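You operate a simulated robot arm through the tools that you are given. There is no shell and no other tool.

Carry out the task below with a simulated two-armed robot. There is one attempt and no reset: what you move stays moved.

TASK
Crank the twine back to 2 wraps, tie the box and shelve it.
Fine: the box on the winder has four, one crank notch a wrap; TIE lever, clamp to OPEN, then the raised shelf. Set down upright: beige pencil box.
Where things are to end (x, y in the base frame): beige pencil box within 0.06 m of [0.9, -0.07].

The check looks at the end state, three seconds after you hand in, the way a careful person would. Anything else that was tipped, shoved, dropped, spilled or broken makes it a failure.

THE ROBOT
Two 6-joint arms with two-finger parallel grippers on one trunk that stands fixed in place. Base frame: the origin is at the foot of the trunk, x ahead of it, y to its left, z up. Readings come in m, rad, newtons and seconds.
The left shoulder is at [0.05, 0.17, 1.291], the right one opposite. Each reaches about 1.092 m from its shoulder. Payload 1.57 kg a hand.
The TCP of each hand is the grasp point between the finger pads, 0.03 m short of the fingertips. In the tool frame z runs along the fingers and y along their closing line. The gripper opens to 0.08 m. The fingers are 0.017 m wide and 0.012 m thick; the gripper's body (0.04 by 0.082 m) begins 0.08 m behind the TCP.
Orientation is that of the tool frame in the base frame, as a unit quaternion [x, y, z, w]. With the fingers straight down and closing along the base's y, the tool's x points along the base's -x, its y along +y and its z along -z.

THE INTERFACE
- The arms move only by the tool play_rows. It takes "left_rows", "right_rows" or both (then of equal length, played together; a hand with none holds still); each is a list of rows, each a list of 7 numbers: the gripper command, from -1 (fully open) to 1 (shut), values between in proportion, then the shift along the tool's x, y, z in units of 30 mm (1.0 is 30 mm), then the turn, a rotation vector about the tool's x, y, z in units of 8 degrees (1.0 is 8 degrees). In form: [[claw, dx, dy, dz, ax, ay, az], ...]. A call has 1 to 20 rows; each row shifts and turns the commanded pose from where the row before left it, along the tool's axes as they then stand. A call with a number of a shift or a turn outside -1 to 1 is refused whole. A row lasts 0.2 s, in which the tool goes at most 0.05 m and 0.15 rad; a call with a longer step from one row to the next is refused whole, and so is a gripper value outside its range. Where a pose cannot be reached the arm comes as near as it can. A force on the tool above 40 N (or 10 N above the force at the start of the call, whichever is more), or a blocked arm, ends the call early, and 0.2 s more pass. The fingers move at their own pace (about 0.045 m/s each) and stop on an object; they squeeze with about 37 N. The grip force told is the motor's: it shows also when the fingers shut on nothing. Time passes only in rows, and 0.2 s behind the last, so rows that do not move let the fingers close. It gives the time, the measured TCP pose, the force on the tool (base axes), the opening and the grip force at its end, in the units of the frame above (readings bear some noise), with the torque about the TCP (base axes, N m) and any sound that the robot's microphone picked up.
- Cameras (640 x 400 px; columns grow to the right, rows downward): "scene" is now at [0.0284, -0.0116, 1.8474]; the picture's right is [-0.17, -0.99, -0.00], its down [-0.84, 0.14, -0.53] and it looks along [0.52, -0.09, -0.85] (base axes); focal length 315 px, centre (320, 200). "left" rides on the left gripper at [0.072, 0.007, -0.122] in its tool frame; the picture's right is [-0.09, 1.00, 0.00], its down [-0.84, -0.08, -0.54] and it looks along [-0.54, -0.05, 0.84] (tool axes); focal length 238 px, centre (320, 200). "right" rides on the right gripper at [0.072, -0.007, -0.122] in its tool frame; the picture's right is [0.09, 1.00, 0.00], its down [-0.84, 0.08, -0.54] and it looks along [-0.54, 0.05, 0.84] (tool axes); focal length 238 px, centre (320, 200). There is no depth. A picture from a camera that has moved, and an enlarged one, comes with that camera's place and axes in the base frame and with its lens.
- grab_frame(camera): a new picture of that camera. No time passes.
- lift_body(by): slides the trunk up (or, below 0, down) by that many m; the arms and the scene camera ride with it, the base frame stays. It gives what a move gives, with no picture.
- turn_head(pan, tilt): turns the head with the scene camera to pan (to the left, within 1.501 rad either way) and tilt (down, from -0.506 to 1.204), counted from straight ahead of the robot. It gives what a move gives.
- zoom(camera, box): a new picture of the part [left, top, right, bottom] of that camera's present view, enlarged. No time passes.
- close_job(): hands the job in; it is judged then, once.

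Places have to be worked out from the pictures, the camera data and where the tool is seen. Open the grippers and draw the arms clear of the work before you hand the job in, unless the task says otherwise.

The tools are called after "Emit:" as a command line: name --argument value ..., lists and objects as JSON in quotes. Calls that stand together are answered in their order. play_rows: Moves the arms, as the interface text tells. Its arguments: {"type":"object","properties":{"left_rows":{"type":"array","items":{"type":"array","items":{"type":"number"}}},"right_rows":{"type":"array","items":{"type":"array","items":{"type":"number"}}}},"required":[]} The other tools are called the same way: lift_body (by) moves the trunk up or down; turn_head (pan, tilt) turns the head that bears the scene camera; grab_frame (camera) takes a picture; zoom (camera, box) takes an enlarged picture of a part of a camera's view; close_job () hands the job in.

At the start:

```text
t: 0.0
left_position: [0.6462, -0.0864, 1.1815]
left_tcp_rot: [0.0, 1.0, -0.001, 0.0]
left_wrist_force: [-0.4, 1.4, -0.5]
left_moment: [0.02, 0.0, -0.03]
left_opening: 0.0801
left_grasp_force: 0.1
right_position: [0.3905, -0.5542, 1.1816]
right_tcp_rot: [-0.001, 1.0, 0.0, 0.0]
right_wrist_force: [-0.8, -0.4, -0.5]
right_moment: [0.01, -0.02, -0.02]
right_opening: 0.08
right_grasp_force: 0.2
trunk travel left (down, up): [-0.906, 0.064]
head pan, tilt (commanded): [-0.171, 1.018]
```

scene: 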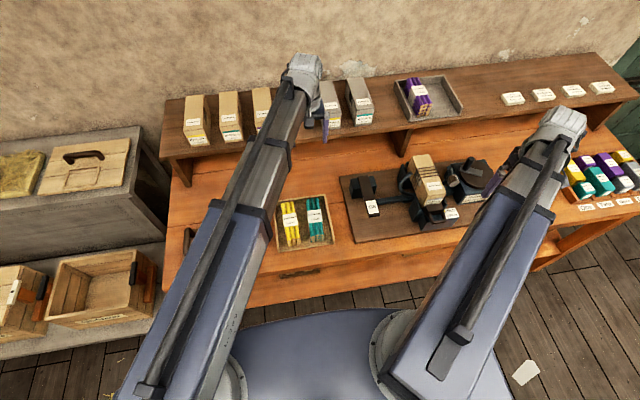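
right: 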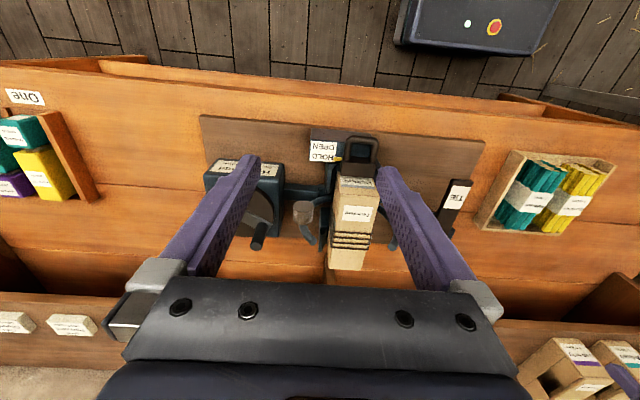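
left: 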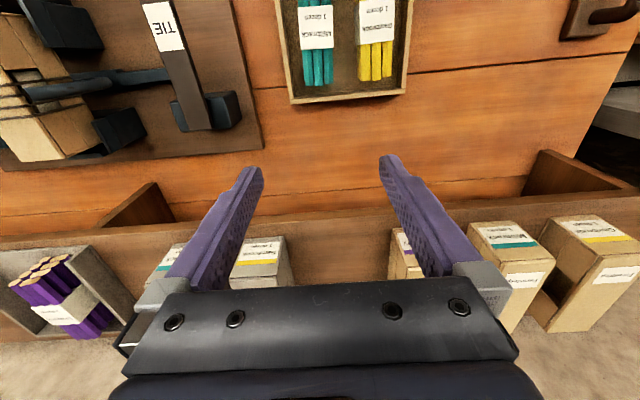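

I start by looking closer at the winder station and at the shelf, before moving anything.

Emit:
zoom --camera "scene" --box '[330, 130, 530, 255]'

Emit:
zoom --camera "right" --box '[190, 110, 490, 290]'

Emit:
zoom --camera "scene" --box '[160, 60, 460, 160]'

Emit:
zoom --camera "left" --box '[0, 0, 280, 200]'

```text
3.20 times, centred on (430, 192) of scene
camera zoom: at [0.0284, -0.0116, 1.8474], right [-0.17, -0.99, 0.0], down [-0.84, 0.14, -0.53], along [0.52, -0.09, -0.85], focal length 1008 px, centre (-32, 224)
```

zoom: 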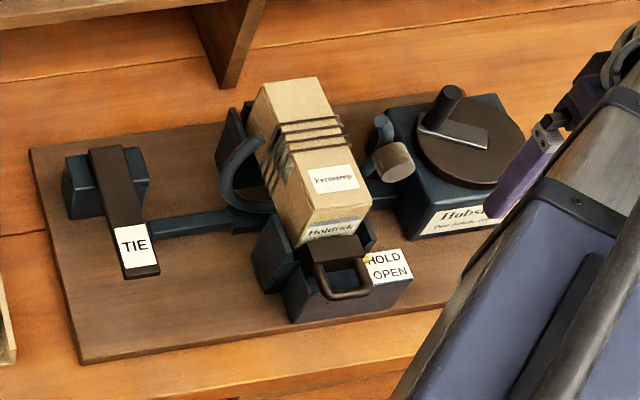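

```text
2.13 times, centred on (340, 200) of right
camera zoom: at [0.3189, -0.5604, 1.303], right [-0.09, 1.0, 0.0], down [0.84, 0.08, 0.54], along [0.54, 0.05, -0.84], focal length 508 px, centre (277, 200)
```

zoom: 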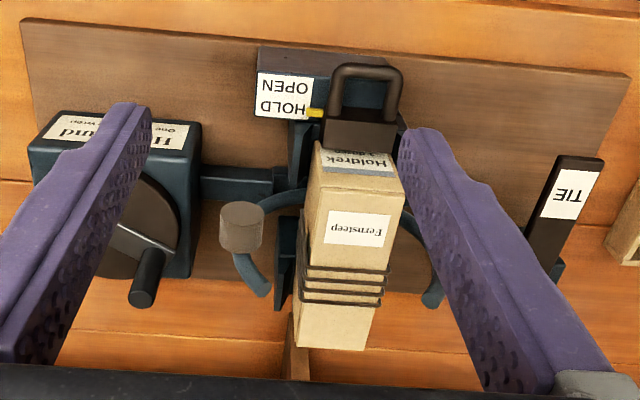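

```text
2.13 times, centred on (310, 110) of scene
camera zoom: at [0.0284, -0.0116, 1.8474], right [-0.17, -0.99, 0.0], down [-0.84, 0.14, -0.53], along [0.52, -0.09, -0.85], focal length 672 px, centre (341, 392)
```

zoom: 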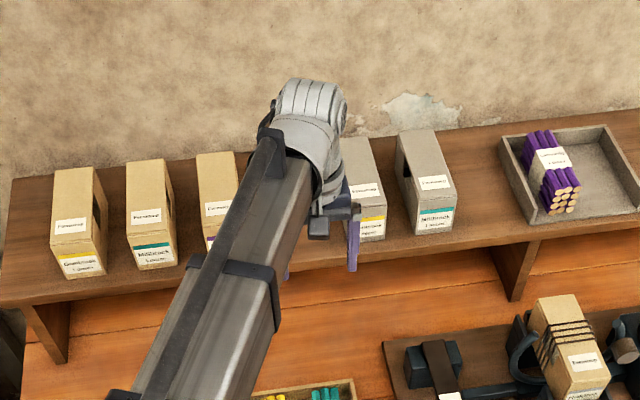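

```text
2.00 times, centred on (140, 100) of left
camera zoom: at [0.5746, -0.0807, 1.3014], right [0.09, 1.0, 0.0], down [0.84, -0.08, 0.54], along [0.54, -0.05, -0.84], focal length 477 px, centre (680, 400)
```

zoom: 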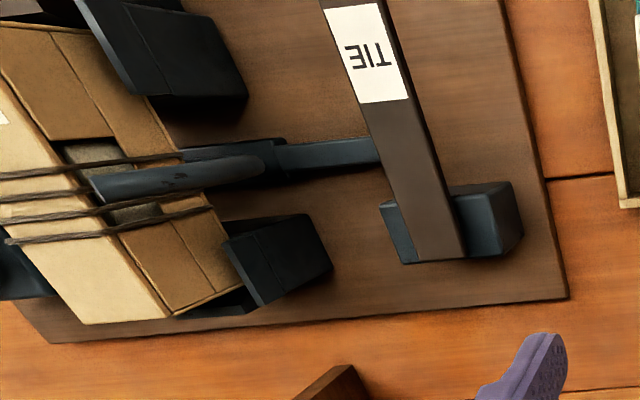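

The winder box (Fernsteep) top sits near (0.54, -0.48, 0.99) by triangulation. I move the left arm back and to the left to uncover the shelf, and keep the right one still.

Emit:
play_rows --left_rows '[[-1, 1, 0, 0, 0, 0, 0], [-1, 1, 0, 0, 0, 0, 0], [-1, 1, 0.5, 0, 0, 0, 0], [-1, 1, 1, 0, 0, 0, 0], [-1, 1, 1, 0, 0, 0, 0], [-1, 1, 1, 0, 0, 0, 0], [-1, 1, 1, 0, 0, 0, 0], [-1, 0.5, 1, 0, 0, 0, 0], [-1, 0, 1, 0, 0, 0, 0], [-1, 0, 1, 0, 0, 0, 0], [-1, 0, 1, 0, 0, 0, 0], [-1, 0, 1, 0, 0, 0, 0], [-1, 0, 1, 0, 0, 0, 0]]'

Emit:
turn_head --pan -0.2 --tilt 0.85

Emit:
grab_frame --camera "scene"

```text
t: 2.8
left_position: [0.4553, 0.2214, 1.1798]
left_tcp_rot: [0.0, 1.0, 0.0, -0.001]
left_wrist_force: [-0.8, -0.5, 0.2]
left_moment: [-0.04, 0.04, 0.0]
left_opening: 0.08
left_grasp_force: 0.0
left hand out of reach, approached as far as the arm can: row 7, 8, 9, 10
right_position: [0.3903, -0.5535, 1.1802]
right_tcp_rot: [-0.001, 1.0, 0.001, 0.0]
right_wrist_force: [-0.6, 0.4, 0.6]
right_moment: [-0.02, 0.02, -0.01]
right_opening: 0.08
right_grasp_force: 0.1
trunk travel left (down, up): [-0.906, 0.064]
head pan, tilt (commanded): [-0.171, 1.018]
```

```text
t: 3.5
left_position: [0.4561, 0.2199, 1.1807]
left_tcp_rot: [0.0, 1.0, 0.0, -0.001]
left_wrist_force: [-0.5, 0.1, -0.2]
left_moment: [0.02, 0.01, 0.01]
left_opening: 0.0801
left_grasp_force: 0.1
right_position: [0.3904, -0.5536, 1.1809]
right_tcp_rot: [0.0, 1.0, 0.0, 0.0]
right_wrist_force: [-0.2, -0.9, -0.8]
right_moment: [0.01, 0.0, 0.02]
right_opening: 0.0799
right_grasp_force: 0.1
trunk travel left (down, up): [-0.906, 0.064]
head pan, tilt (commanded): [-0.201, 0.85]
```

```text
taken
camera scene: at [0.0373, -0.0156, 1.8596], right [-0.2, -0.98, 0.0], down [-0.74, 0.15, -0.66], along [0.65, -0.13, -0.75], focal length 315 px, centre (320, 200)
```

scene: 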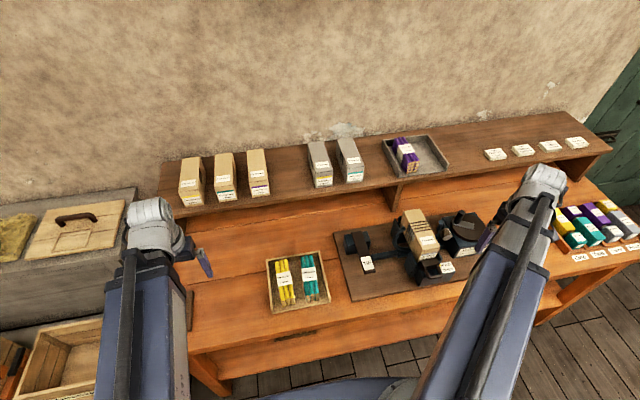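

The shelf shows three beige boxes, a gap, then two grey ones. I zoom in to place them and to read the winder.

Emit:
zoom --camera "scene" --box '[170, 120, 390, 220]'

Emit:
zoom --camera "scene" --box '[330, 190, 510, 310]'

Emit:
zoom --camera "right" --box '[190, 130, 310, 210]'

Emit:
zoom --camera "right" --box '[280, 120, 400, 200]'

```text
2.91 times, centred on (280, 170) of scene
camera zoom: at [0.0373, -0.0156, 1.8596], right [-0.2, -0.98, 0.0], down [-0.74, 0.15, -0.66], along [0.65, -0.13, -0.75], focal length 916 px, centre (436, 287)
```

zoom: 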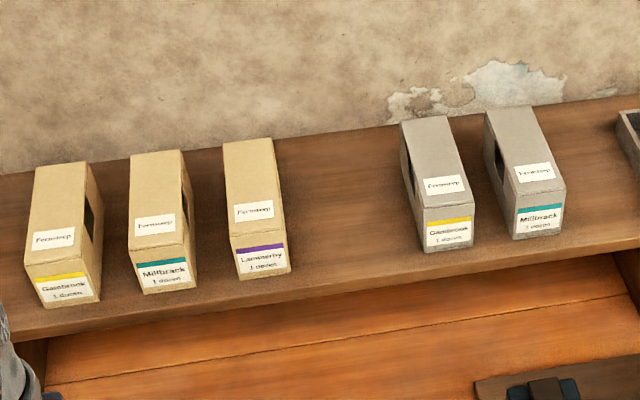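

```text
3.33 times, centred on (420, 250) of scene
camera zoom: at [0.0373, -0.0156, 1.8596], right [-0.2, -0.98, 0.0], down [-0.74, 0.15, -0.66], along [0.65, -0.13, -0.75], focal length 1050 px, centre (-13, 33)
```

zoom: 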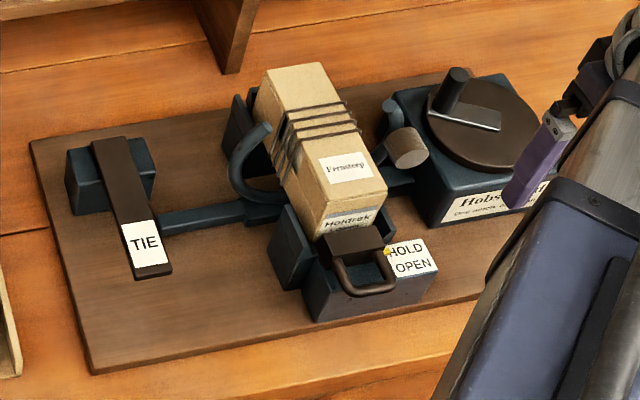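

```text
5.00 times, centred on (250, 170) of right
camera zoom: at [0.3189, -0.5605, 1.303], right [-0.09, 1.0, 0.0], down [0.84, 0.08, 0.54], along [0.54, 0.05, -0.84], focal length 1192 px, centre (670, 350)
```

zoom: 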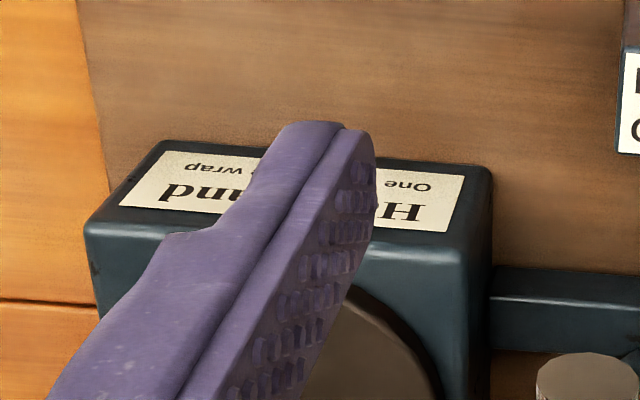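

```text
5.00 times, centred on (340, 160) of right
camera zoom: at [0.3189, -0.5605, 1.303], right [-0.09, 1.0, 0.0], down [0.84, 0.08, 0.54], along [0.54, 0.05, -0.84], focal length 1192 px, centre (220, 400)
```

zoom: 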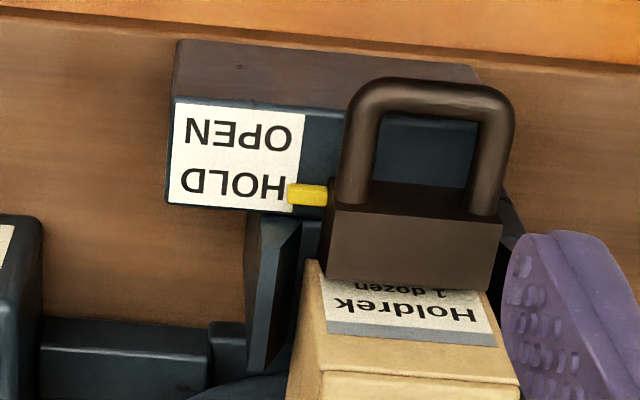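

I move the right arm back out of the view of the winder, then take closer pictures of it.

Emit:
play_rows --right_rows '[[-1, 0.5, -1, 0, 0, 0, 0], [-1, 0.5, -1, 0, 0, 0, 0], [-1, 0, -1, 0, 0, 0, 0], [-1, 0, -1, 0, 0, 0, 0], [-1, 0, -1, 0, 0, 0, 0], [-1, 0, -1, 0, 0, 0, 0]]'

Emit:
zoom --camera "scene" --box '[330, 190, 510, 310]'

Emit:
zoom --camera "scene" --box '[385, 200, 475, 290]'

Emit:
grab_frame --camera "right"

```text
t: 4.9
left_position: [0.4565, 0.2196, 1.1805]
left_tcp_rot: [-0.001, 1.0, 0.0, 0.0]
left_wrist_force: [-1.6, 0.7, -0.6]
left_moment: [0.01, 0.0, -0.03]
left_opening: 0.0799
left_grasp_force: 0.1
right_position: [0.3595, -0.7354, 1.1803]
right_tcp_rot: [0.0, 1.0, 0.0, 0.0]
right_wrist_force: [0.2, 0.1, -0.4]
right_moment: [0.0, 0.01, -0.01]
right_opening: 0.0802
right_grasp_force: 0.1
trunk travel left (down, up): [-0.906, 0.064]
head pan, tilt (commanded): [-0.201, 0.85]
```

```text
3.33 times, centred on (420, 250) of scene
camera zoom: at [0.0373, -0.0164, 1.8597], right [-0.2, -0.98, 0.0], down [-0.74, 0.15, -0.66], along [0.65, -0.13, -0.75], focal length 1050 px, centre (-13, 33)
```

zoom: 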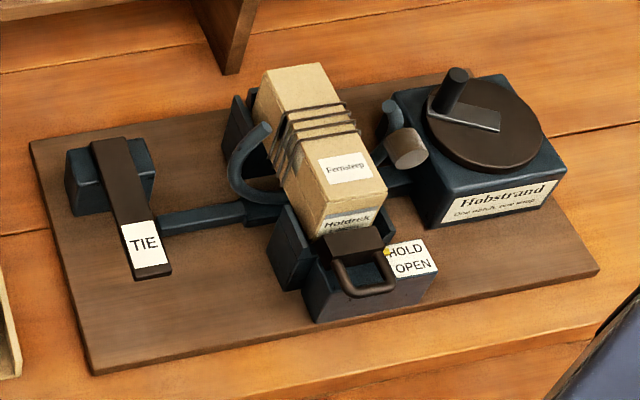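

```text
4.44 times, centred on (430, 245) of scene
camera zoom: at [0.0373, -0.0164, 1.8597], right [-0.2, -0.98, 0.0], down [-0.74, 0.15, -0.66], along [0.65, -0.13, -0.75], focal length 1400 px, centre (-169, 0)
```

zoom: 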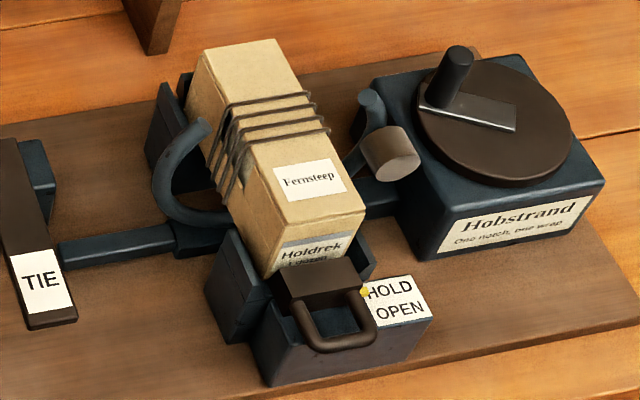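

```text
taken
camera right: at [0.2886, -0.7416, 1.3027], right [-0.09, 1.0, 0.0], down [0.84, 0.08, 0.54], along [0.54, 0.05, -0.84], focal length 238 px, centre (320, 200)
```

right: 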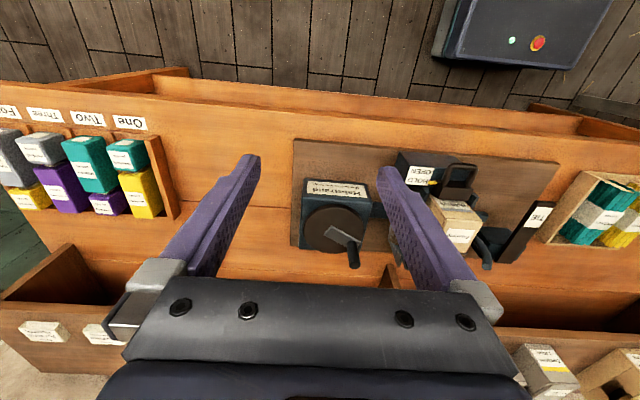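

The Hobstrand crank disc is about (0.60, -0.69, 0.92) with its upright knob near (0.626, -0.646, top 0.996). I bring the right hand over it, staying at z 1.18, to view it from close up.

Emit:
play_rows --right_rows '[[-1, -1, 0.25, 0, 0, 0, 0], [-1, -1, 0.25, 0, 0, 0, 0], [-1, -1, 0.25, 0, 0, 0, 0], [-1, -1, 0.25, 0, 0, 0, 0], [-1, -1, 0.25, 0, 0, 0, 0], [-1, -1, 0.25, 0, 0, 0, 0]]'

Emit:
grab_frame --camera "right"

Emit:
zoom --camera "right" --box '[240, 90, 400, 190]'

Emit:
zoom --camera "scene" --box '[420, 180, 510, 260]'

```text
t: 6.3
left_position: [0.4563, 0.2201, 1.1796]
left_tcp_rot: [-0.001, 1.0, 0.0, -0.001]
left_wrist_force: [0.3, -0.3, -1.3]
left_moment: [0.02, 0.01, 0.0]
left_opening: 0.0799
left_grasp_force: 0.0
right_position: [0.5415, -0.6882, 1.1801]
right_tcp_rot: [0.0, 1.0, 0.0, 0.0]
right_wrist_force: [0.3, 0.5, 0.4]
right_moment: [-0.02, 0.01, -0.05]
right_opening: 0.0798
right_grasp_force: 0.0
trunk travel left (down, up): [-0.906, 0.064]
head pan, tilt (commanded): [-0.201, 0.85]
```

```text
taken
camera right: at [0.4698, -0.6947, 1.3028], right [-0.09, 1.0, 0.0], down [0.84, 0.08, 0.54], along [0.54, 0.05, -0.84], focal length 238 px, centre (320, 200)
```

right: 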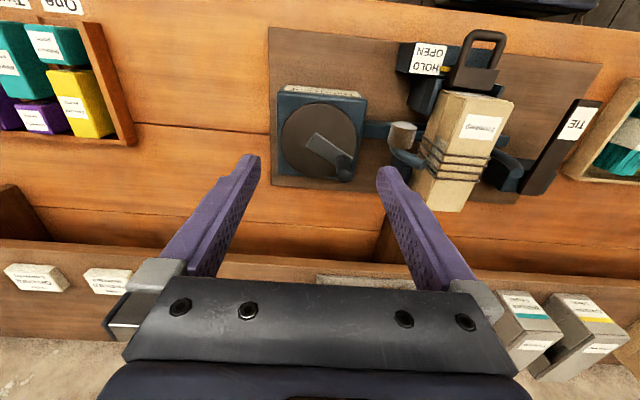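

```text
4.00 times, centred on (320, 140) of right
camera zoom: at [0.4698, -0.6947, 1.3028], right [-0.09, 1.0, 0.0], down [0.84, 0.08, 0.54], along [0.54, 0.05, -0.84], focal length 953 px, centre (320, 440)
```

zoom: 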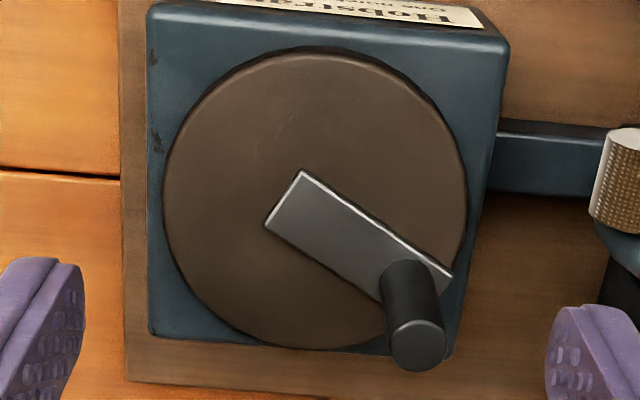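

```text
5.00 times, centred on (465, 220) of scene
camera zoom: at [0.0381, -0.0155, 1.8597], right [-0.2, -0.98, 0.0], down [-0.74, 0.15, -0.66], along [0.65, -0.13, -0.75], focal length 1575 px, centre (-405, 100)
```

zoom: 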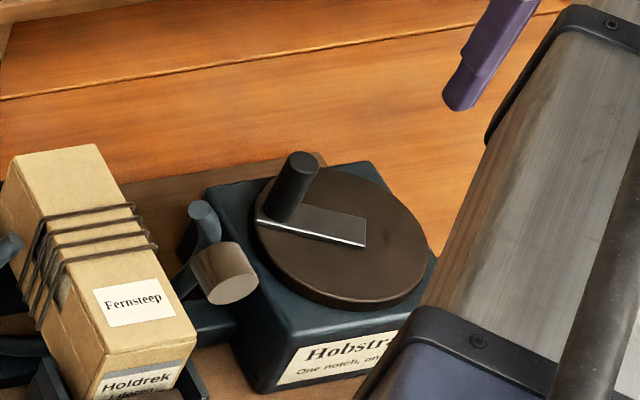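

The knob is a 22 mm upright cylinder at about (0.625, -0.645), 0.05 m from the disc centre (0.598, -0.685). I yaw the right hand about 48° so the fingers close along the knob's path, and bring it above the knob (tips still clear) to check.

Emit:
play_rows --right_rows '[[-1, 0, 0, 0, 0, 0, -1], [-1, 0, 0, 0, 0, 0, -1], [-1, 0, 0, 0, 0, 0, -1], [-1, 0, 0, 0, 0, 0, -1], [-1, 0, 0, 0, 0, 0, -1], [-1, 0, 0, 0, 0, 0, -1], [-1, -0.976, -0.37, 0, 0, 0, 0], [-1, -0.976, -0.37, 0, 0, 0, 0], [-1, -0.976, -0.37, 0, 0, 0, 0], [-1, 0, 0, 1, 0, 0, 0], [-1, 0, 0, 1, 0, 0, 0], [-1, 0, 0, 1, 0, 0, 0], [-1, 0, 0, 0.5, 0, 0, 0]]'

Emit:
grab_frame --camera "right"

Emit:
grab_frame --camera "scene"

```text
t: 9.1
left_position: [0.4563, 0.2202, 1.1813]
left_tcp_rot: [0.0, 1.0, 0.0, 0.0]
left_wrist_force: [0.3, 0.5, 0.8]
left_moment: [0.04, 0.01, 0.0]
left_opening: 0.08
left_grasp_force: 0.0
right_position: [0.625, -0.6447, 1.1815]
right_tcp_rot: [-0.407, 0.914, 0.0, -0.001]
right_wrist_force: [-0.2, 0.7, 0.0]
right_moment: [0.0, -0.03, -0.01]
right_opening: 0.0802
right_grasp_force: 0.1
right hand out of reach, approached as far as the arm can: row 10, 11, 12, 13
trunk travel left (down, up): [-0.906, 0.064]
head pan, tilt (commanded): [-0.201, 0.85]
```

```text
taken
camera right: at [0.5817, -0.7038, 1.303], right [-0.8, 0.6, 0.0], down [0.5, 0.67, 0.54], along [0.32, 0.43, -0.84], focal length 238 px, centre (320, 200)
```

right: 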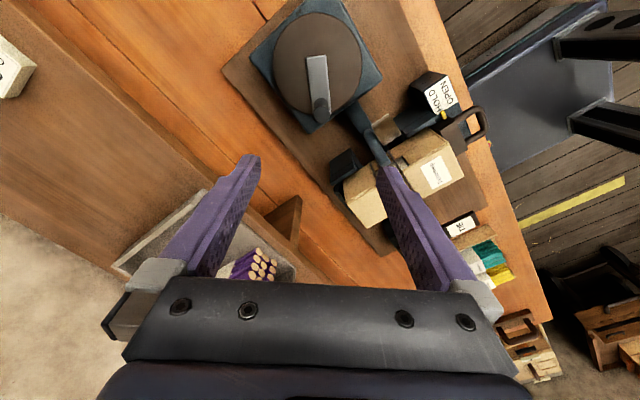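

```text
taken
camera scene: at [0.0374, -0.0155, 1.8597], right [-0.2, -0.98, 0.0], down [-0.74, 0.15, -0.66], along [0.65, -0.13, -0.75], focal length 315 px, centre (320, 200)
```

scene: 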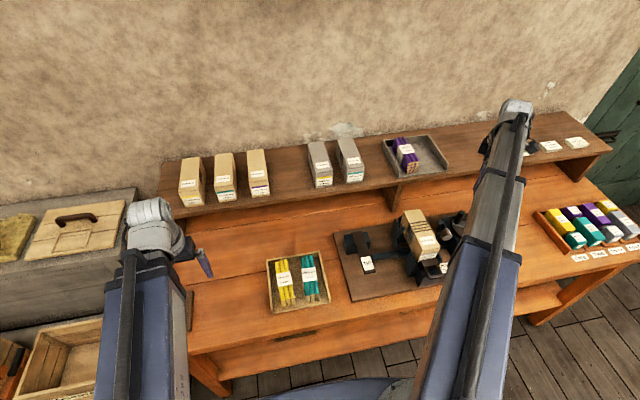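

Straight down is beyond the arm's joints at this trunk height, so I need to lower the trunk, which carries both hands down. I check what's beneath the left hand first.

Emit:
grab_frame --camera "left"

Emit:
zoom --camera "right" --box '[240, 0, 400, 140]'

```text
taken
camera left: at [0.3847, 0.2257, 1.3014], right [0.09, 1.0, 0.0], down [0.84, -0.08, 0.54], along [0.54, -0.05, -0.84], focal length 238 px, centre (320, 200)
```

left: 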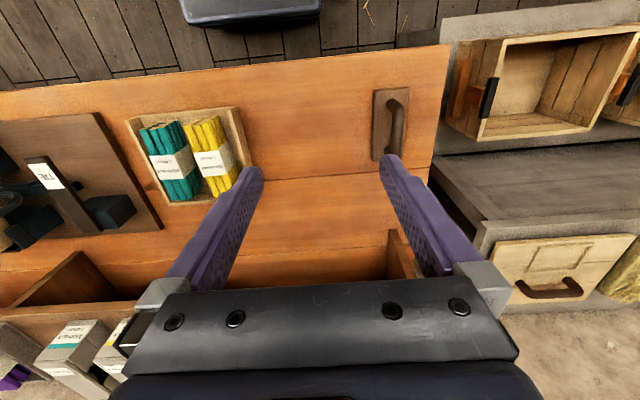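

```text
2.86 times, centred on (320, 70) of right
camera zoom: at [0.5817, -0.7038, 1.303], right [-0.8, 0.6, 0.0], down [0.5, 0.67, 0.54], along [0.32, 0.43, -0.84], focal length 681 px, centre (320, 571)
```

zoom: 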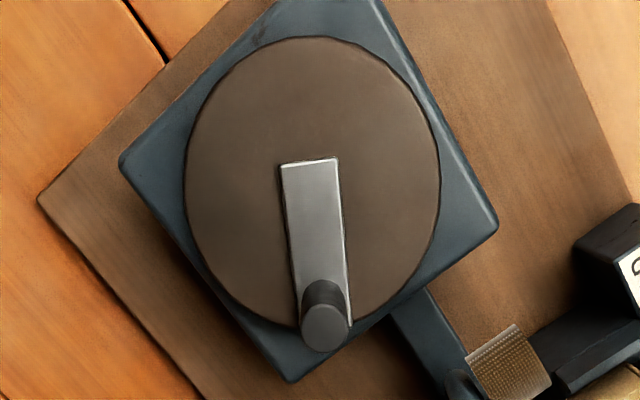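

The knob reads (0.623, -0.645) and the hand sits right above it; the left hand has only bare bench under it. I lower the trunk in steps.

Emit:
lift_body --by -0.12

Emit:
grab_frame --camera "right"

Emit:
grab_frame --camera "left"

Emit:
grab_frame --camera "scene"

```text
t: 10.6
left_position: [0.4559, 0.2201, 1.0601]
left_tcp_rot: [-0.001, 1.0, -0.001, 0.0]
left_wrist_force: [0.5, -0.2, -0.2]
left_moment: [-0.01, -0.03, -0.03]
left_opening: 0.0797
left_grasp_force: 0.1
right_position: [0.6239, -0.6466, 1.0607]
right_tcp_rot: [-0.407, 0.913, 0.0, 0.0]
right_wrist_force: [0.5, 0.3, 0.1]
right_moment: [0.01, 0.04, 0.01]
right_opening: 0.0802
right_grasp_force: 0.0
trunk travel left (down, up): [-0.786, 0.184]
head pan, tilt (commanded): [-0.201, 0.85]
```

```text
taken
camera right: at [0.5815, -0.7039, 1.1832], right [-0.8, 0.6, 0.0], down [0.5, 0.67, 0.54], along [0.32, 0.43, -0.84], focal length 238 px, centre (320, 200)
```

right: 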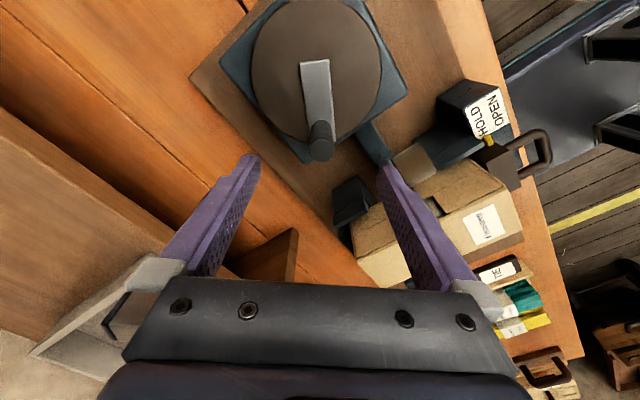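

```text
taken
camera left: at [0.3845, 0.2257, 1.1815], right [0.09, 1.0, 0.0], down [0.84, -0.08, 0.54], along [0.54, -0.05, -0.84], focal length 238 px, centre (320, 200)
```

left: 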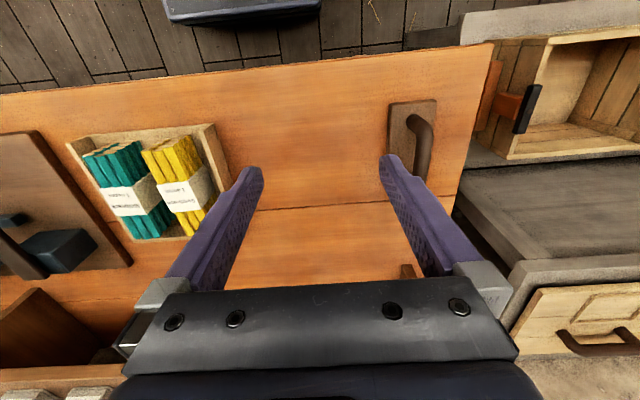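

```text
taken
camera scene: at [0.0372, -0.0155, 1.7398], right [-0.2, -0.98, 0.0], down [-0.74, 0.15, -0.66], along [0.65, -0.13, -0.75], focal length 315 px, centre (320, 200)
```

scene: 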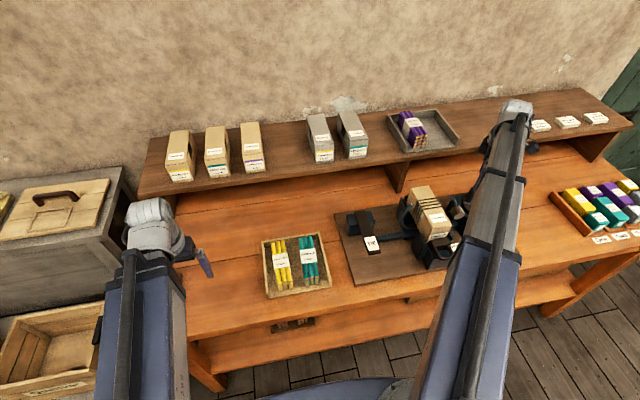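

The knob is centred under the hand at (0.623, -0.646). I half-close the fingers to 0.05 m to stay clear of the spool, then lower the rest of the way around the knob.

Emit:
play_rows --right_rows '[[-0.25, 0, 0, 0, 0, 0, 0], [-0.25, 0, 0, 0, 0, 0, 0], [-0.25, 0, 0, 0, 0, 0, 0]]'

Emit:
lift_body --by -0.083

Emit:
grab_frame --camera "right"

Emit:
grab_frame --camera "scene"

```text
t: 11.4
left_position: [0.4557, 0.2203, 1.06]
left_tcp_rot: [0.001, 1.0, 0.0, -0.001]
left_wrist_force: [0.0, 0.2, -0.4]
left_moment: [0.0, -0.01, -0.02]
left_opening: 0.08
left_grasp_force: 0.0
right_position: [0.6247, -0.647, 1.0605]
right_tcp_rot: [-0.407, 0.913, 0.0, 0.001]
right_wrist_force: [-0.8, 0.0, 0.6]
right_moment: [-0.04, 0.0, -0.01]
right_opening: 0.05
right_grasp_force: 0.1
trunk travel left (down, up): [-0.786, 0.184]
head pan, tilt (commanded): [-0.201, 0.85]
```

```text
t: 12.6
left_position: [0.4559, 0.2213, 0.9768]
left_tcp_rot: [0.0, 1.0, 0.0, 0.0]
left_wrist_force: [-0.6, -0.7, -0.6]
left_moment: [-0.02, -0.01, 0.02]
left_opening: 0.08
left_grasp_force: 0.0
right_position: [0.6236, -0.646, 0.9779]
right_tcp_rot: [-0.407, 0.914, 0.0, 0.0]
right_wrist_force: [-0.3, -0.3, 0.3]
right_moment: [-0.02, 0.03, 0.01]
right_opening: 0.0502
right_grasp_force: 0.1
trunk travel left (down, up): [-0.703, 0.267]
head pan, tilt (commanded): [-0.201, 0.85]
```

```text
taken
camera right: at [0.5815, -0.7039, 1.1001], right [-0.8, 0.6, 0.0], down [0.5, 0.67, 0.54], along [0.32, 0.43, -0.84], focal length 238 px, centre (320, 200)
```

right: 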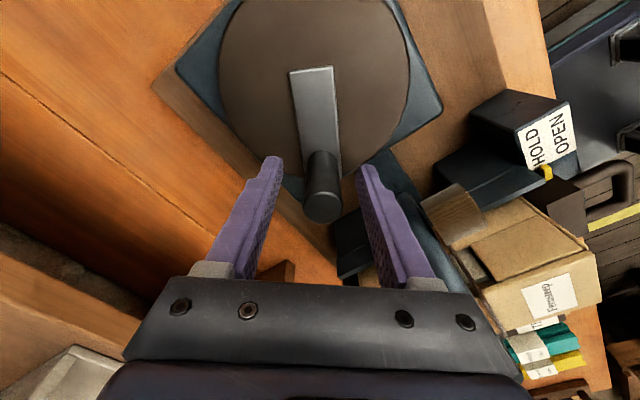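

```text
taken
camera scene: at [0.0372, -0.0155, 1.6567], right [-0.2, -0.98, 0.0], down [-0.74, 0.15, -0.66], along [0.65, -0.13, -0.75], focal length 315 px, centre (320, 200)
```

scene: 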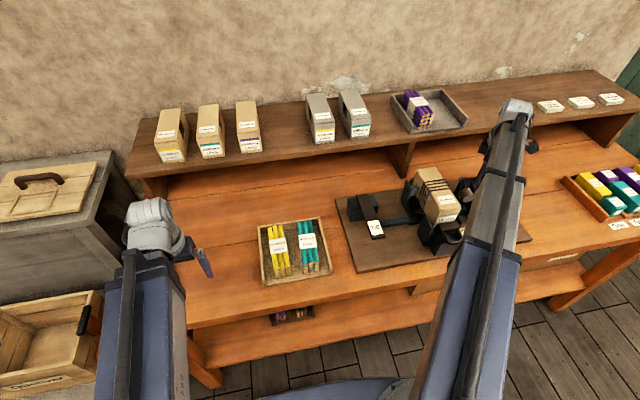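

The fingers straddle the knob. I close on it and check the grip.

Emit:
play_rows --right_rows '[[1, 0, 0, 0, 0, 0, 0], [1, 0, 0, 0, 0, 0, 0], [1, 0, 0, 0, 0, 0, 0], [1, 0, 0, 0, 0, 0, 0]]'

Emit:
zoom --camera "scene" --box '[390, 155, 490, 255]'

Emit:
grab_frame --camera "right"

```text
t: 13.6
left_position: [0.4556, 0.2205, 0.9779]
left_tcp_rot: [0.0, 1.0, 0.001, 0.0]
left_wrist_force: [-0.3, 0.4, -0.2]
left_moment: [0.02, 0.0, 0.0]
left_opening: 0.0803
left_grasp_force: 0.1
right_position: [0.624, -0.6457, 0.9771]
right_tcp_rot: [-0.407, 0.913, 0.001, 0.0]
right_wrist_force: [-1.7, 1.7, -1.0]
right_moment: [0.11, -0.12, -0.06]
right_opening: 0.0218
right_grasp_force: 34.1
trunk travel left (down, up): [-0.703, 0.267]
head pan, tilt (commanded): [-0.201, 0.85]
```

```text
4.00 times, centred on (440, 205) of scene
camera zoom: at [0.0373, -0.0153, 1.6567], right [-0.2, -0.98, 0.0], down [-0.74, 0.15, -0.66], along [0.65, -0.13, -0.75], focal length 1260 px, centre (-160, 180)
```

zoom: 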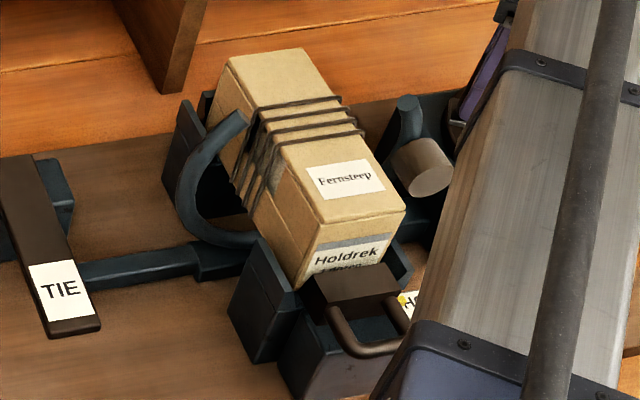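

```text
taken
camera right: at [0.5815, -0.7036, 1.1001], right [-0.8, 0.6, 0.0], down [0.5, 0.67, 0.54], along [0.32, 0.43, -0.84], focal length 238 px, centre (320, 200)
```

right: 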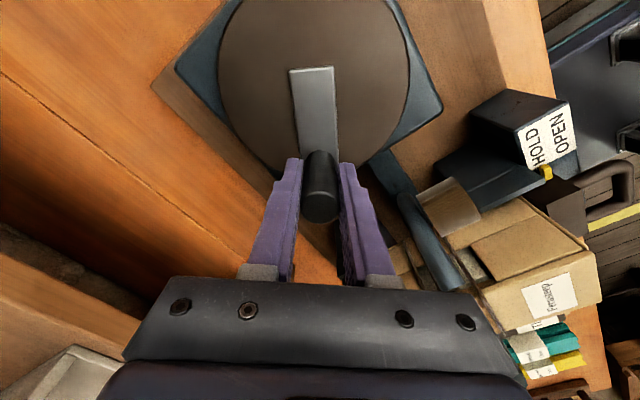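

Grip is solid at 22 mm. Refined disc centre is (0.601, -0.6845), so crank radius 0.045 m and the knob is now at 60°. I try a small 15° turn counter-clockwise (seen from above), the hand turning with it, and watch force, sound and wraps.

Emit:
play_rows --right_rows '[[1, 0.033, 0.127, 0, 0, 0, -0.625], [1, 0.033, 0.127, 0, 0, 0, -0.625], [1, 0.033, 0.127, 0, 0, 0, -0.625], [1, 0, 0, 0, 0, 0, 0]]'

Emit:
zoom --camera "scene" --box '[390, 155, 490, 255]'

Emit:
grab_frame --camera "right"

```text
t: 14.6
left_position: [0.4556, 0.221, 0.9783]
left_tcp_rot: [-0.002, 1.0, 0.0, 0.0]
left_wrist_force: [0.6, 0.7, 0.6]
left_moment: [0.01, -0.01, 0.03]
left_opening: 0.08
left_grasp_force: 0.0
right_position: [0.6137, -0.6408, 0.9776]
right_tcp_rot: [-0.524, 0.852, 0.0, 0.0]
right_wrist_force: [0.7, 6.1, -2.5]
right_moment: [-0.13, 0.02, -0.06]
right_opening: 0.0213
right_grasp_force: 34.6
trunk travel left (down, up): [-0.703, 0.267]
head pan, tilt (commanded): [-0.201, 0.85]
```

```text
4.00 times, centred on (440, 205) of scene
camera zoom: at [0.0377, -0.0149, 1.6567], right [-0.2, -0.98, 0.0], down [-0.74, 0.15, -0.66], along [0.65, -0.13, -0.75], focal length 1260 px, centre (-160, 180)
```

zoom: 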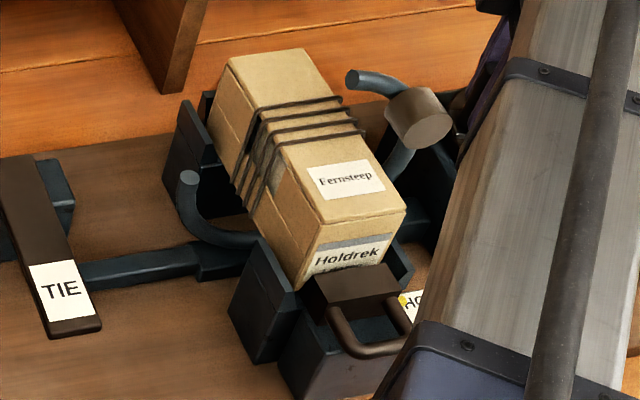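

```text
taken
camera right: at [0.5876, -0.7081, 1.1001], right [-0.93, 0.37, 0.0], down [0.31, 0.78, 0.54], along [0.2, 0.5, -0.84], focal length 238 px, centre (320, 200)
```

right: 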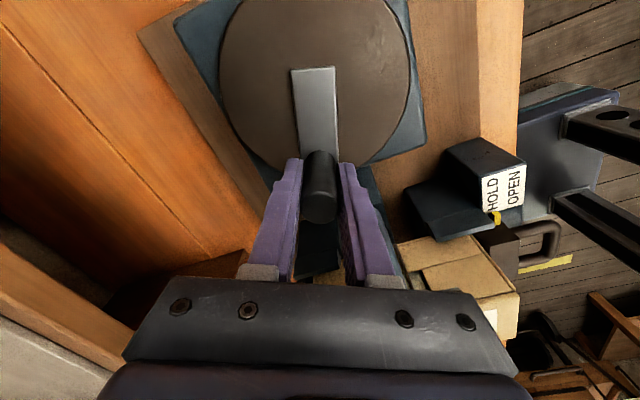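

The flyer moved smoothly (spool side up), forces are small, still four wraps and no click yet. I continue 15° in the same direction.

Emit:
play_rows --right_rows '[[1, 0.033, 0.127, 0, 0, 0, -0.625], [1, 0.033, 0.127, 0, 0, 0, -0.625], [1, 0.033, 0.127, 0, 0, 0, -0.625], [1, 0, 0, 0, 0, 0, 0]]'

Emit:
zoom --camera "scene" --box '[390, 155, 490, 255]'

Emit:
grab_frame --camera "right"

```text
t: 15.6
left_position: [0.456, 0.2203, 0.9772]
left_tcp_rot: [-0.001, 1.0, 0.0, 0.001]
left_wrist_force: [-0.7, 0.2, -0.4]
left_moment: [0.02, 0.01, -0.02]
left_opening: 0.0796
left_grasp_force: 0.1
right_position: [0.6013, -0.6385, 0.9774]
right_tcp_rot: [-0.63, 0.777, 0.0, -0.001]
right_wrist_force: [-1.2, 11.5, -8.5]
right_moment: [-0.44, -0.25, -0.06]
right_opening: 0.0216
right_grasp_force: 34.6
trunk travel left (down, up): [-0.703, 0.267]
head pan, tilt (commanded): [-0.201, 0.85]
```

```text
4.00 times, centred on (440, 205) of scene
camera zoom: at [0.0378, -0.0147, 1.6566], right [-0.2, -0.98, 0.0], down [-0.74, 0.15, -0.66], along [0.65, -0.13, -0.75], focal length 1260 px, centre (-160, 180)
```

zoom: 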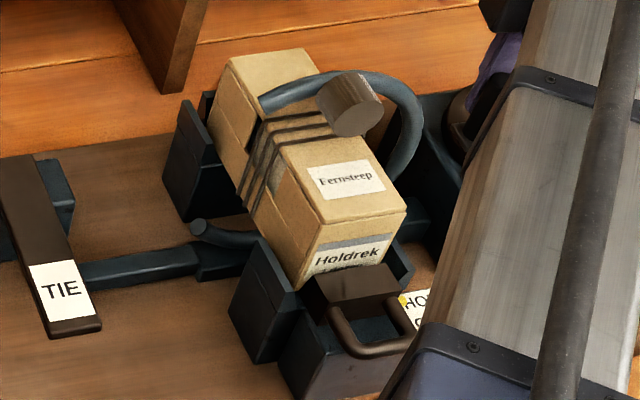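

```text
taken
camera right: at [0.5943, -0.7108, 1.1001], right [-0.99, 0.11, 0.0], down [0.1, 0.83, 0.54], along [0.06, 0.54, -0.84], focal length 238 px, centre (320, 200)
```

right: 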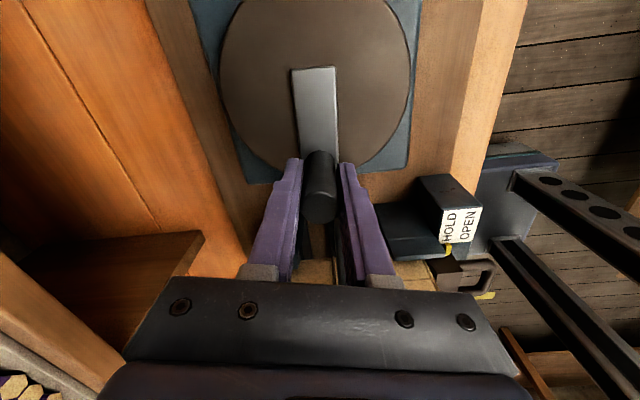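

The flyer has turned about 90° for 30° of crank, so a notch looks like about 120° of crank. I zoom tight on the wraps to see whether they change.

Emit:
zoom --camera "scene" --box '[415, 160, 465, 215]'

Emit:
grab_frame --camera "scene"

```text
7.27 times, centred on (440, 188) of scene
camera zoom: at [0.0378, -0.0147, 1.6566], right [-0.2, -0.98, 0.0], down [-0.74, 0.15, -0.66], along [0.65, -0.13, -0.75], focal length 2290 px, centre (-553, 291)
```

zoom: 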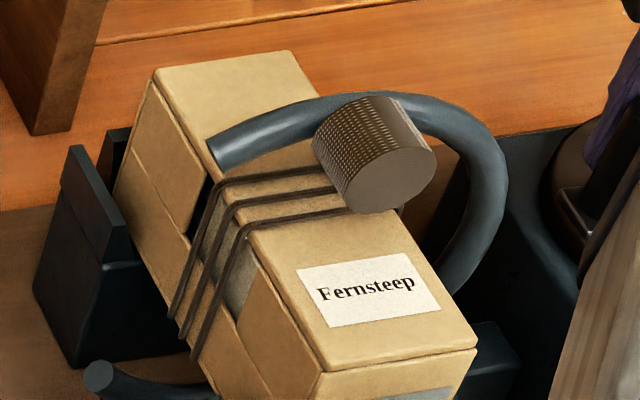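

```text
taken
camera scene: at [0.0378, -0.0147, 1.6566], right [-0.2, -0.98, 0.0], down [-0.74, 0.15, -0.66], along [0.65, -0.13, -0.75], focal length 315 px, centre (320, 200)
```

scene: 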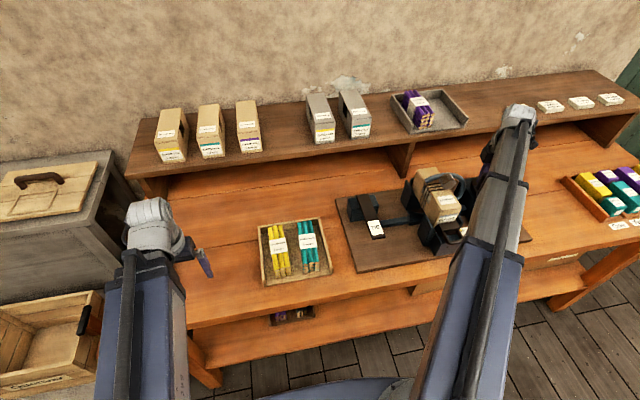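

Only three wraps show now, so counter-clockwise is the unwinding way. I continue in small steps to find where the next wrap goes.

Emit:
play_rows --right_rows '[[1, 0.033, 0.127, 0, 0, 0, -0.625], [1, 0.033, 0.127, 0, 0, 0, -0.625], [1, 0, 0, 0, 0, 0, 0]]'

Emit:
zoom --camera "scene" --box '[405, 150, 475, 220]'

```text
t: 16.4
left_position: [0.4564, 0.2211, 0.9769]
left_tcp_rot: [-0.001, 1.0, 0.001, -0.001]
left_wrist_force: [0.1, 0.8, 0.1]
left_moment: [-0.01, -0.03, 0.0]
left_opening: 0.0799
left_grasp_force: 0.0
right_position: [0.5949, -0.639, 0.9774]
right_tcp_rot: [-0.695, 0.719, 0.0, 0.0]
right_wrist_force: [-2.4, 18.0, -12.5]
right_moment: [-0.46, -0.42, 0.04]
right_opening: 0.0216
right_grasp_force: 34.4
trunk travel left (down, up): [-0.703, 0.267]
head pan, tilt (commanded): [-0.201, 0.85]
```

```text
5.71 times, centred on (440, 185) of scene
camera zoom: at [0.0381, -0.0143, 1.6566], right [-0.2, -0.98, 0.0], down [-0.74, 0.15, -0.66], along [0.65, -0.13, -0.75], focal length 1800 px, centre (-366, 286)
```

zoom: 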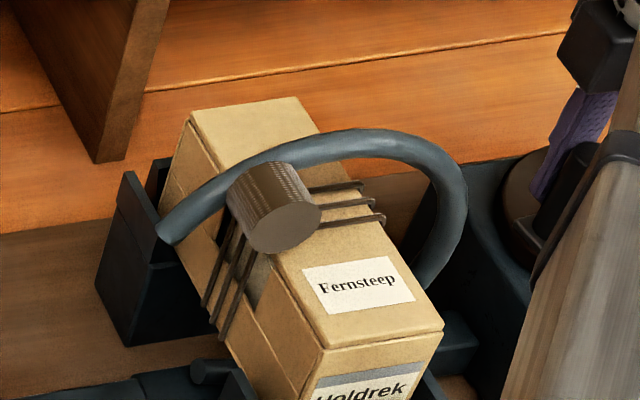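

The side force is building from a sub-millimetre radius mismatch. I ease the fingers open a little to relieve it and see whether the crank stays or settles into a notch.

Emit:
play_rows --right_rows '[[0.2, 0, 0, 0, 0, 0, 0], [0.2, 0, 0, 0, 0, 0, 0], [0.2, 0, 0, 0, 0, 0, 0]]'

Emit:
grab_frame --camera "right"

Emit:
zoom --camera "scene" --box '[405, 150, 475, 220]'

```text
t: 17.2
left_position: [0.4556, 0.2207, 0.9781]
left_tcp_rot: [0.0, 1.0, 0.0, 0.0]
left_wrist_force: [0.1, 0.5, 0.1]
left_moment: [-0.01, 0.0, 0.0]
left_opening: 0.0799
left_grasp_force: 0.2
right_position: [0.5942, -0.6416, 0.9782]
right_tcp_rot: [-0.695, 0.719, 0.0, 0.0]
right_wrist_force: [0.5, -0.2, -0.4]
right_moment: [-0.02, 0.0, -0.04]
right_opening: 0.0321
right_grasp_force: 0.0
trunk travel left (down, up): [-0.703, 0.267]
head pan, tilt (commanded): [-0.201, 0.85]
```

```text
taken
camera right: at [0.5986, -0.7132, 1.1001], right [-1.0, -0.06, 0.0], down [-0.05, 0.84, 0.54], along [-0.03, 0.54, -0.84], focal length 238 px, centre (320, 200)
```

right: 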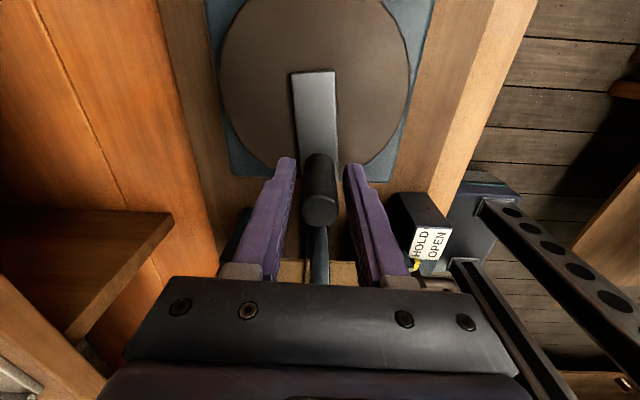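

```text
5.71 times, centred on (440, 185) of scene
camera zoom: at [0.0374, -0.0154, 1.6567], right [-0.2, -0.98, 0.0], down [-0.74, 0.15, -0.66], along [0.65, -0.13, -0.75], focal length 1800 px, centre (-366, 286)
```

zoom: 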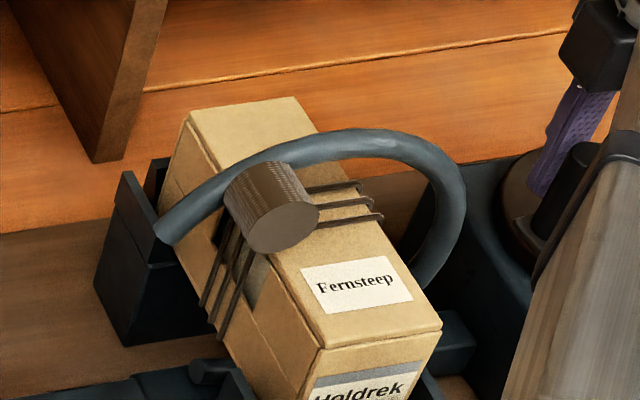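

The crank stays put at about 40° with three wraps, no spring-back. I close again and go on another 20°, with a slightly corrected radius.

Emit:
play_rows --right_rows '[[1, 0, 0, 0, 0, 0, 0], [1, 0, 0, 0, 0, 0, 0], [1, 0.0255, 0.126, 0, 0, 0, -0.625], [1, 0.0255, 0.126, 0, 0, 0, -0.625], [1, 0, 0, 0, 0, 0, 0]]'

Emit:
zoom --camera "scene" --box '[405, 150, 475, 220]'

Emit:
play_rows --right_rows '[[1, 0.0255, 0.126, 0, 0, 0, -0.625], [1, 0.0255, 0.126, 0, 0, 0, -0.625], [1, 0, 0, 0, 0, 0, 0]]'

Emit:
zoom --camera "scene" --box '[405, 150, 475, 220]'

```text
t: 18.4
left_position: [0.4553, 0.2211, 0.9779]
left_tcp_rot: [-0.001, 1.0, 0.0, 0.0]
left_wrist_force: [-0.3, 0.4, 0.3]
left_moment: [-0.02, 0.02, -0.01]
left_opening: 0.08
left_grasp_force: 0.1
right_position: [0.5862, -0.644, 0.9779]
right_tcp_rot: [0.756, -0.655, 0.0, -0.001]
right_wrist_force: [4.4, -3.5, 6.5]
right_moment: [0.54, 0.38, 0.14]
right_opening: 0.0218
right_grasp_force: 34.7
trunk travel left (down, up): [-0.703, 0.267]
head pan, tilt (commanded): [-0.201, 0.85]
```

```text
5.71 times, centred on (440, 185) of scene
camera zoom: at [0.0375, -0.0156, 1.6568], right [-0.2, -0.98, 0.0], down [-0.74, 0.15, -0.66], along [0.65, -0.13, -0.75], focal length 1800 px, centre (-366, 286)
```

zoom: 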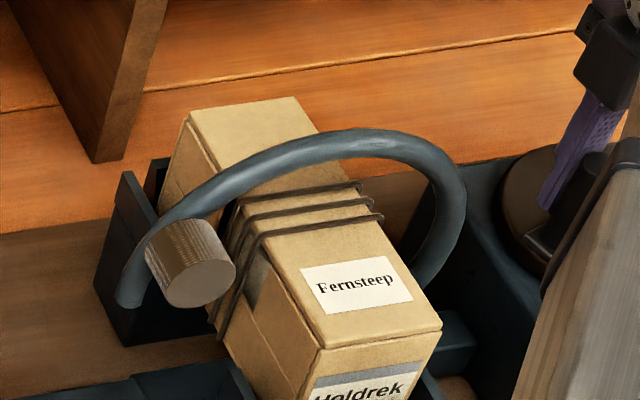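

```text
t: 19.2
left_position: [0.4554, 0.2198, 0.9771]
left_tcp_rot: [-0.001, 1.0, 0.0, 0.001]
left_wrist_force: [0.9, 0.0, 0.4]
left_moment: [0.02, -0.01, -0.01]
left_opening: 0.0801
left_grasp_force: 0.0
right_position: [0.5797, -0.6464, 0.9781]
right_tcp_rot: [0.809, -0.587, 0.001, 0.0]
right_wrist_force: [7.0, -7.3, 11.0]
right_moment: [0.7, 0.37, 0.13]
right_opening: 0.0216
right_grasp_force: 34.0
trunk travel left (down, up): [-0.703, 0.267]
head pan, tilt (commanded): [-0.201, 0.85]
```

```text
5.71 times, centred on (440, 185) of scene
camera zoom: at [0.0375, -0.0157, 1.6568], right [-0.2, -0.98, 0.0], down [-0.74, 0.15, -0.66], along [0.65, -0.13, -0.75], focal length 1800 px, centre (-366, 286)
```

zoom: 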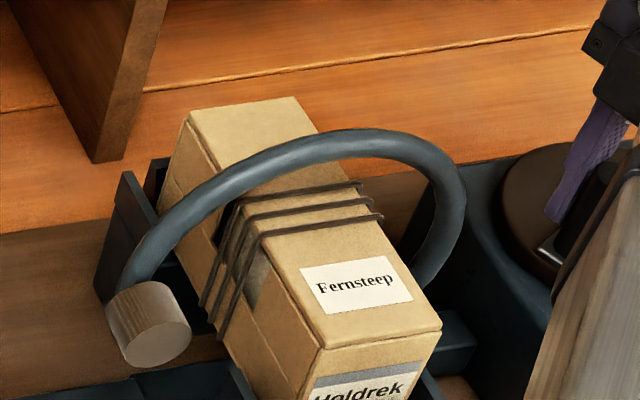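

At +60° there are still three wraps. I keep going, pulling the path slightly inward to cut the side force.

Emit:
play_rows --right_rows '[[1, 0.05, 0.126, 0, 0, 0, -0.625], [1, 0.05, 0.126, 0, 0, 0, -0.625], [1, 0, 0, 0, 0, 0, 0]]'

Emit:
zoom --camera "scene" --box '[405, 150, 475, 220]'

Emit:
grab_frame --camera "right"

```text
t: 20.0
left_position: [0.4557, 0.2209, 0.9779]
left_tcp_rot: [0.0, 1.0, 0.0, -0.001]
left_wrist_force: [-0.7, -0.2, 0.4]
left_moment: [0.02, -0.02, 0.0]
left_opening: 0.0798
left_grasp_force: 0.0
right_position: [0.5727, -0.6489, 0.9776]
right_tcp_rot: [0.858, -0.514, 0.0, 0.0]
right_wrist_force: [0.9, 2.6, -1.7]
right_moment: [-0.91, -0.63, 0.09]
right_opening: 0.0215
right_grasp_force: 34.9
trunk travel left (down, up): [-0.703, 0.267]
head pan, tilt (commanded): [-0.201, 0.85]
```

```text
5.71 times, centred on (440, 185) of scene
camera zoom: at [0.0373, -0.0151, 1.6566], right [-0.2, -0.98, 0.0], down [-0.74, 0.15, -0.66], along [0.65, -0.13, -0.75], focal length 1800 px, centre (-366, 286)
```

zoom: 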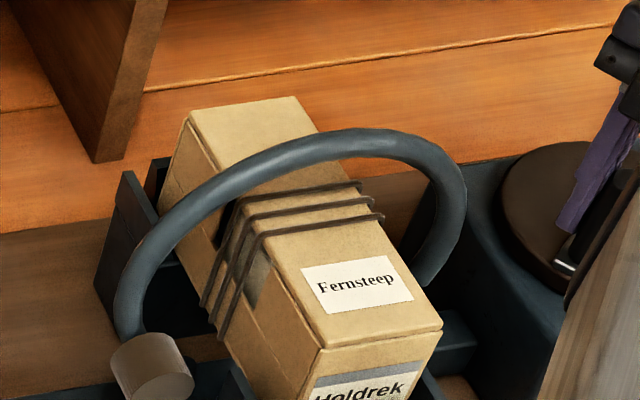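

```text
taken
camera right: at [0.6132, -0.7103, 1.1], right [-0.83, -0.55, 0.0], down [-0.46, 0.7, 0.54], along [-0.3, 0.45, -0.84], focal length 238 px, centre (320, 200)
```

right: 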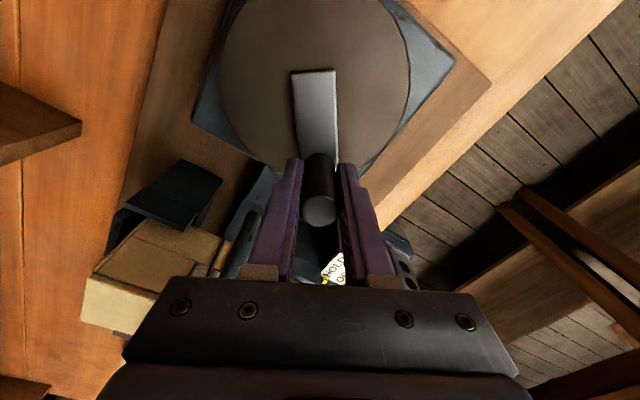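

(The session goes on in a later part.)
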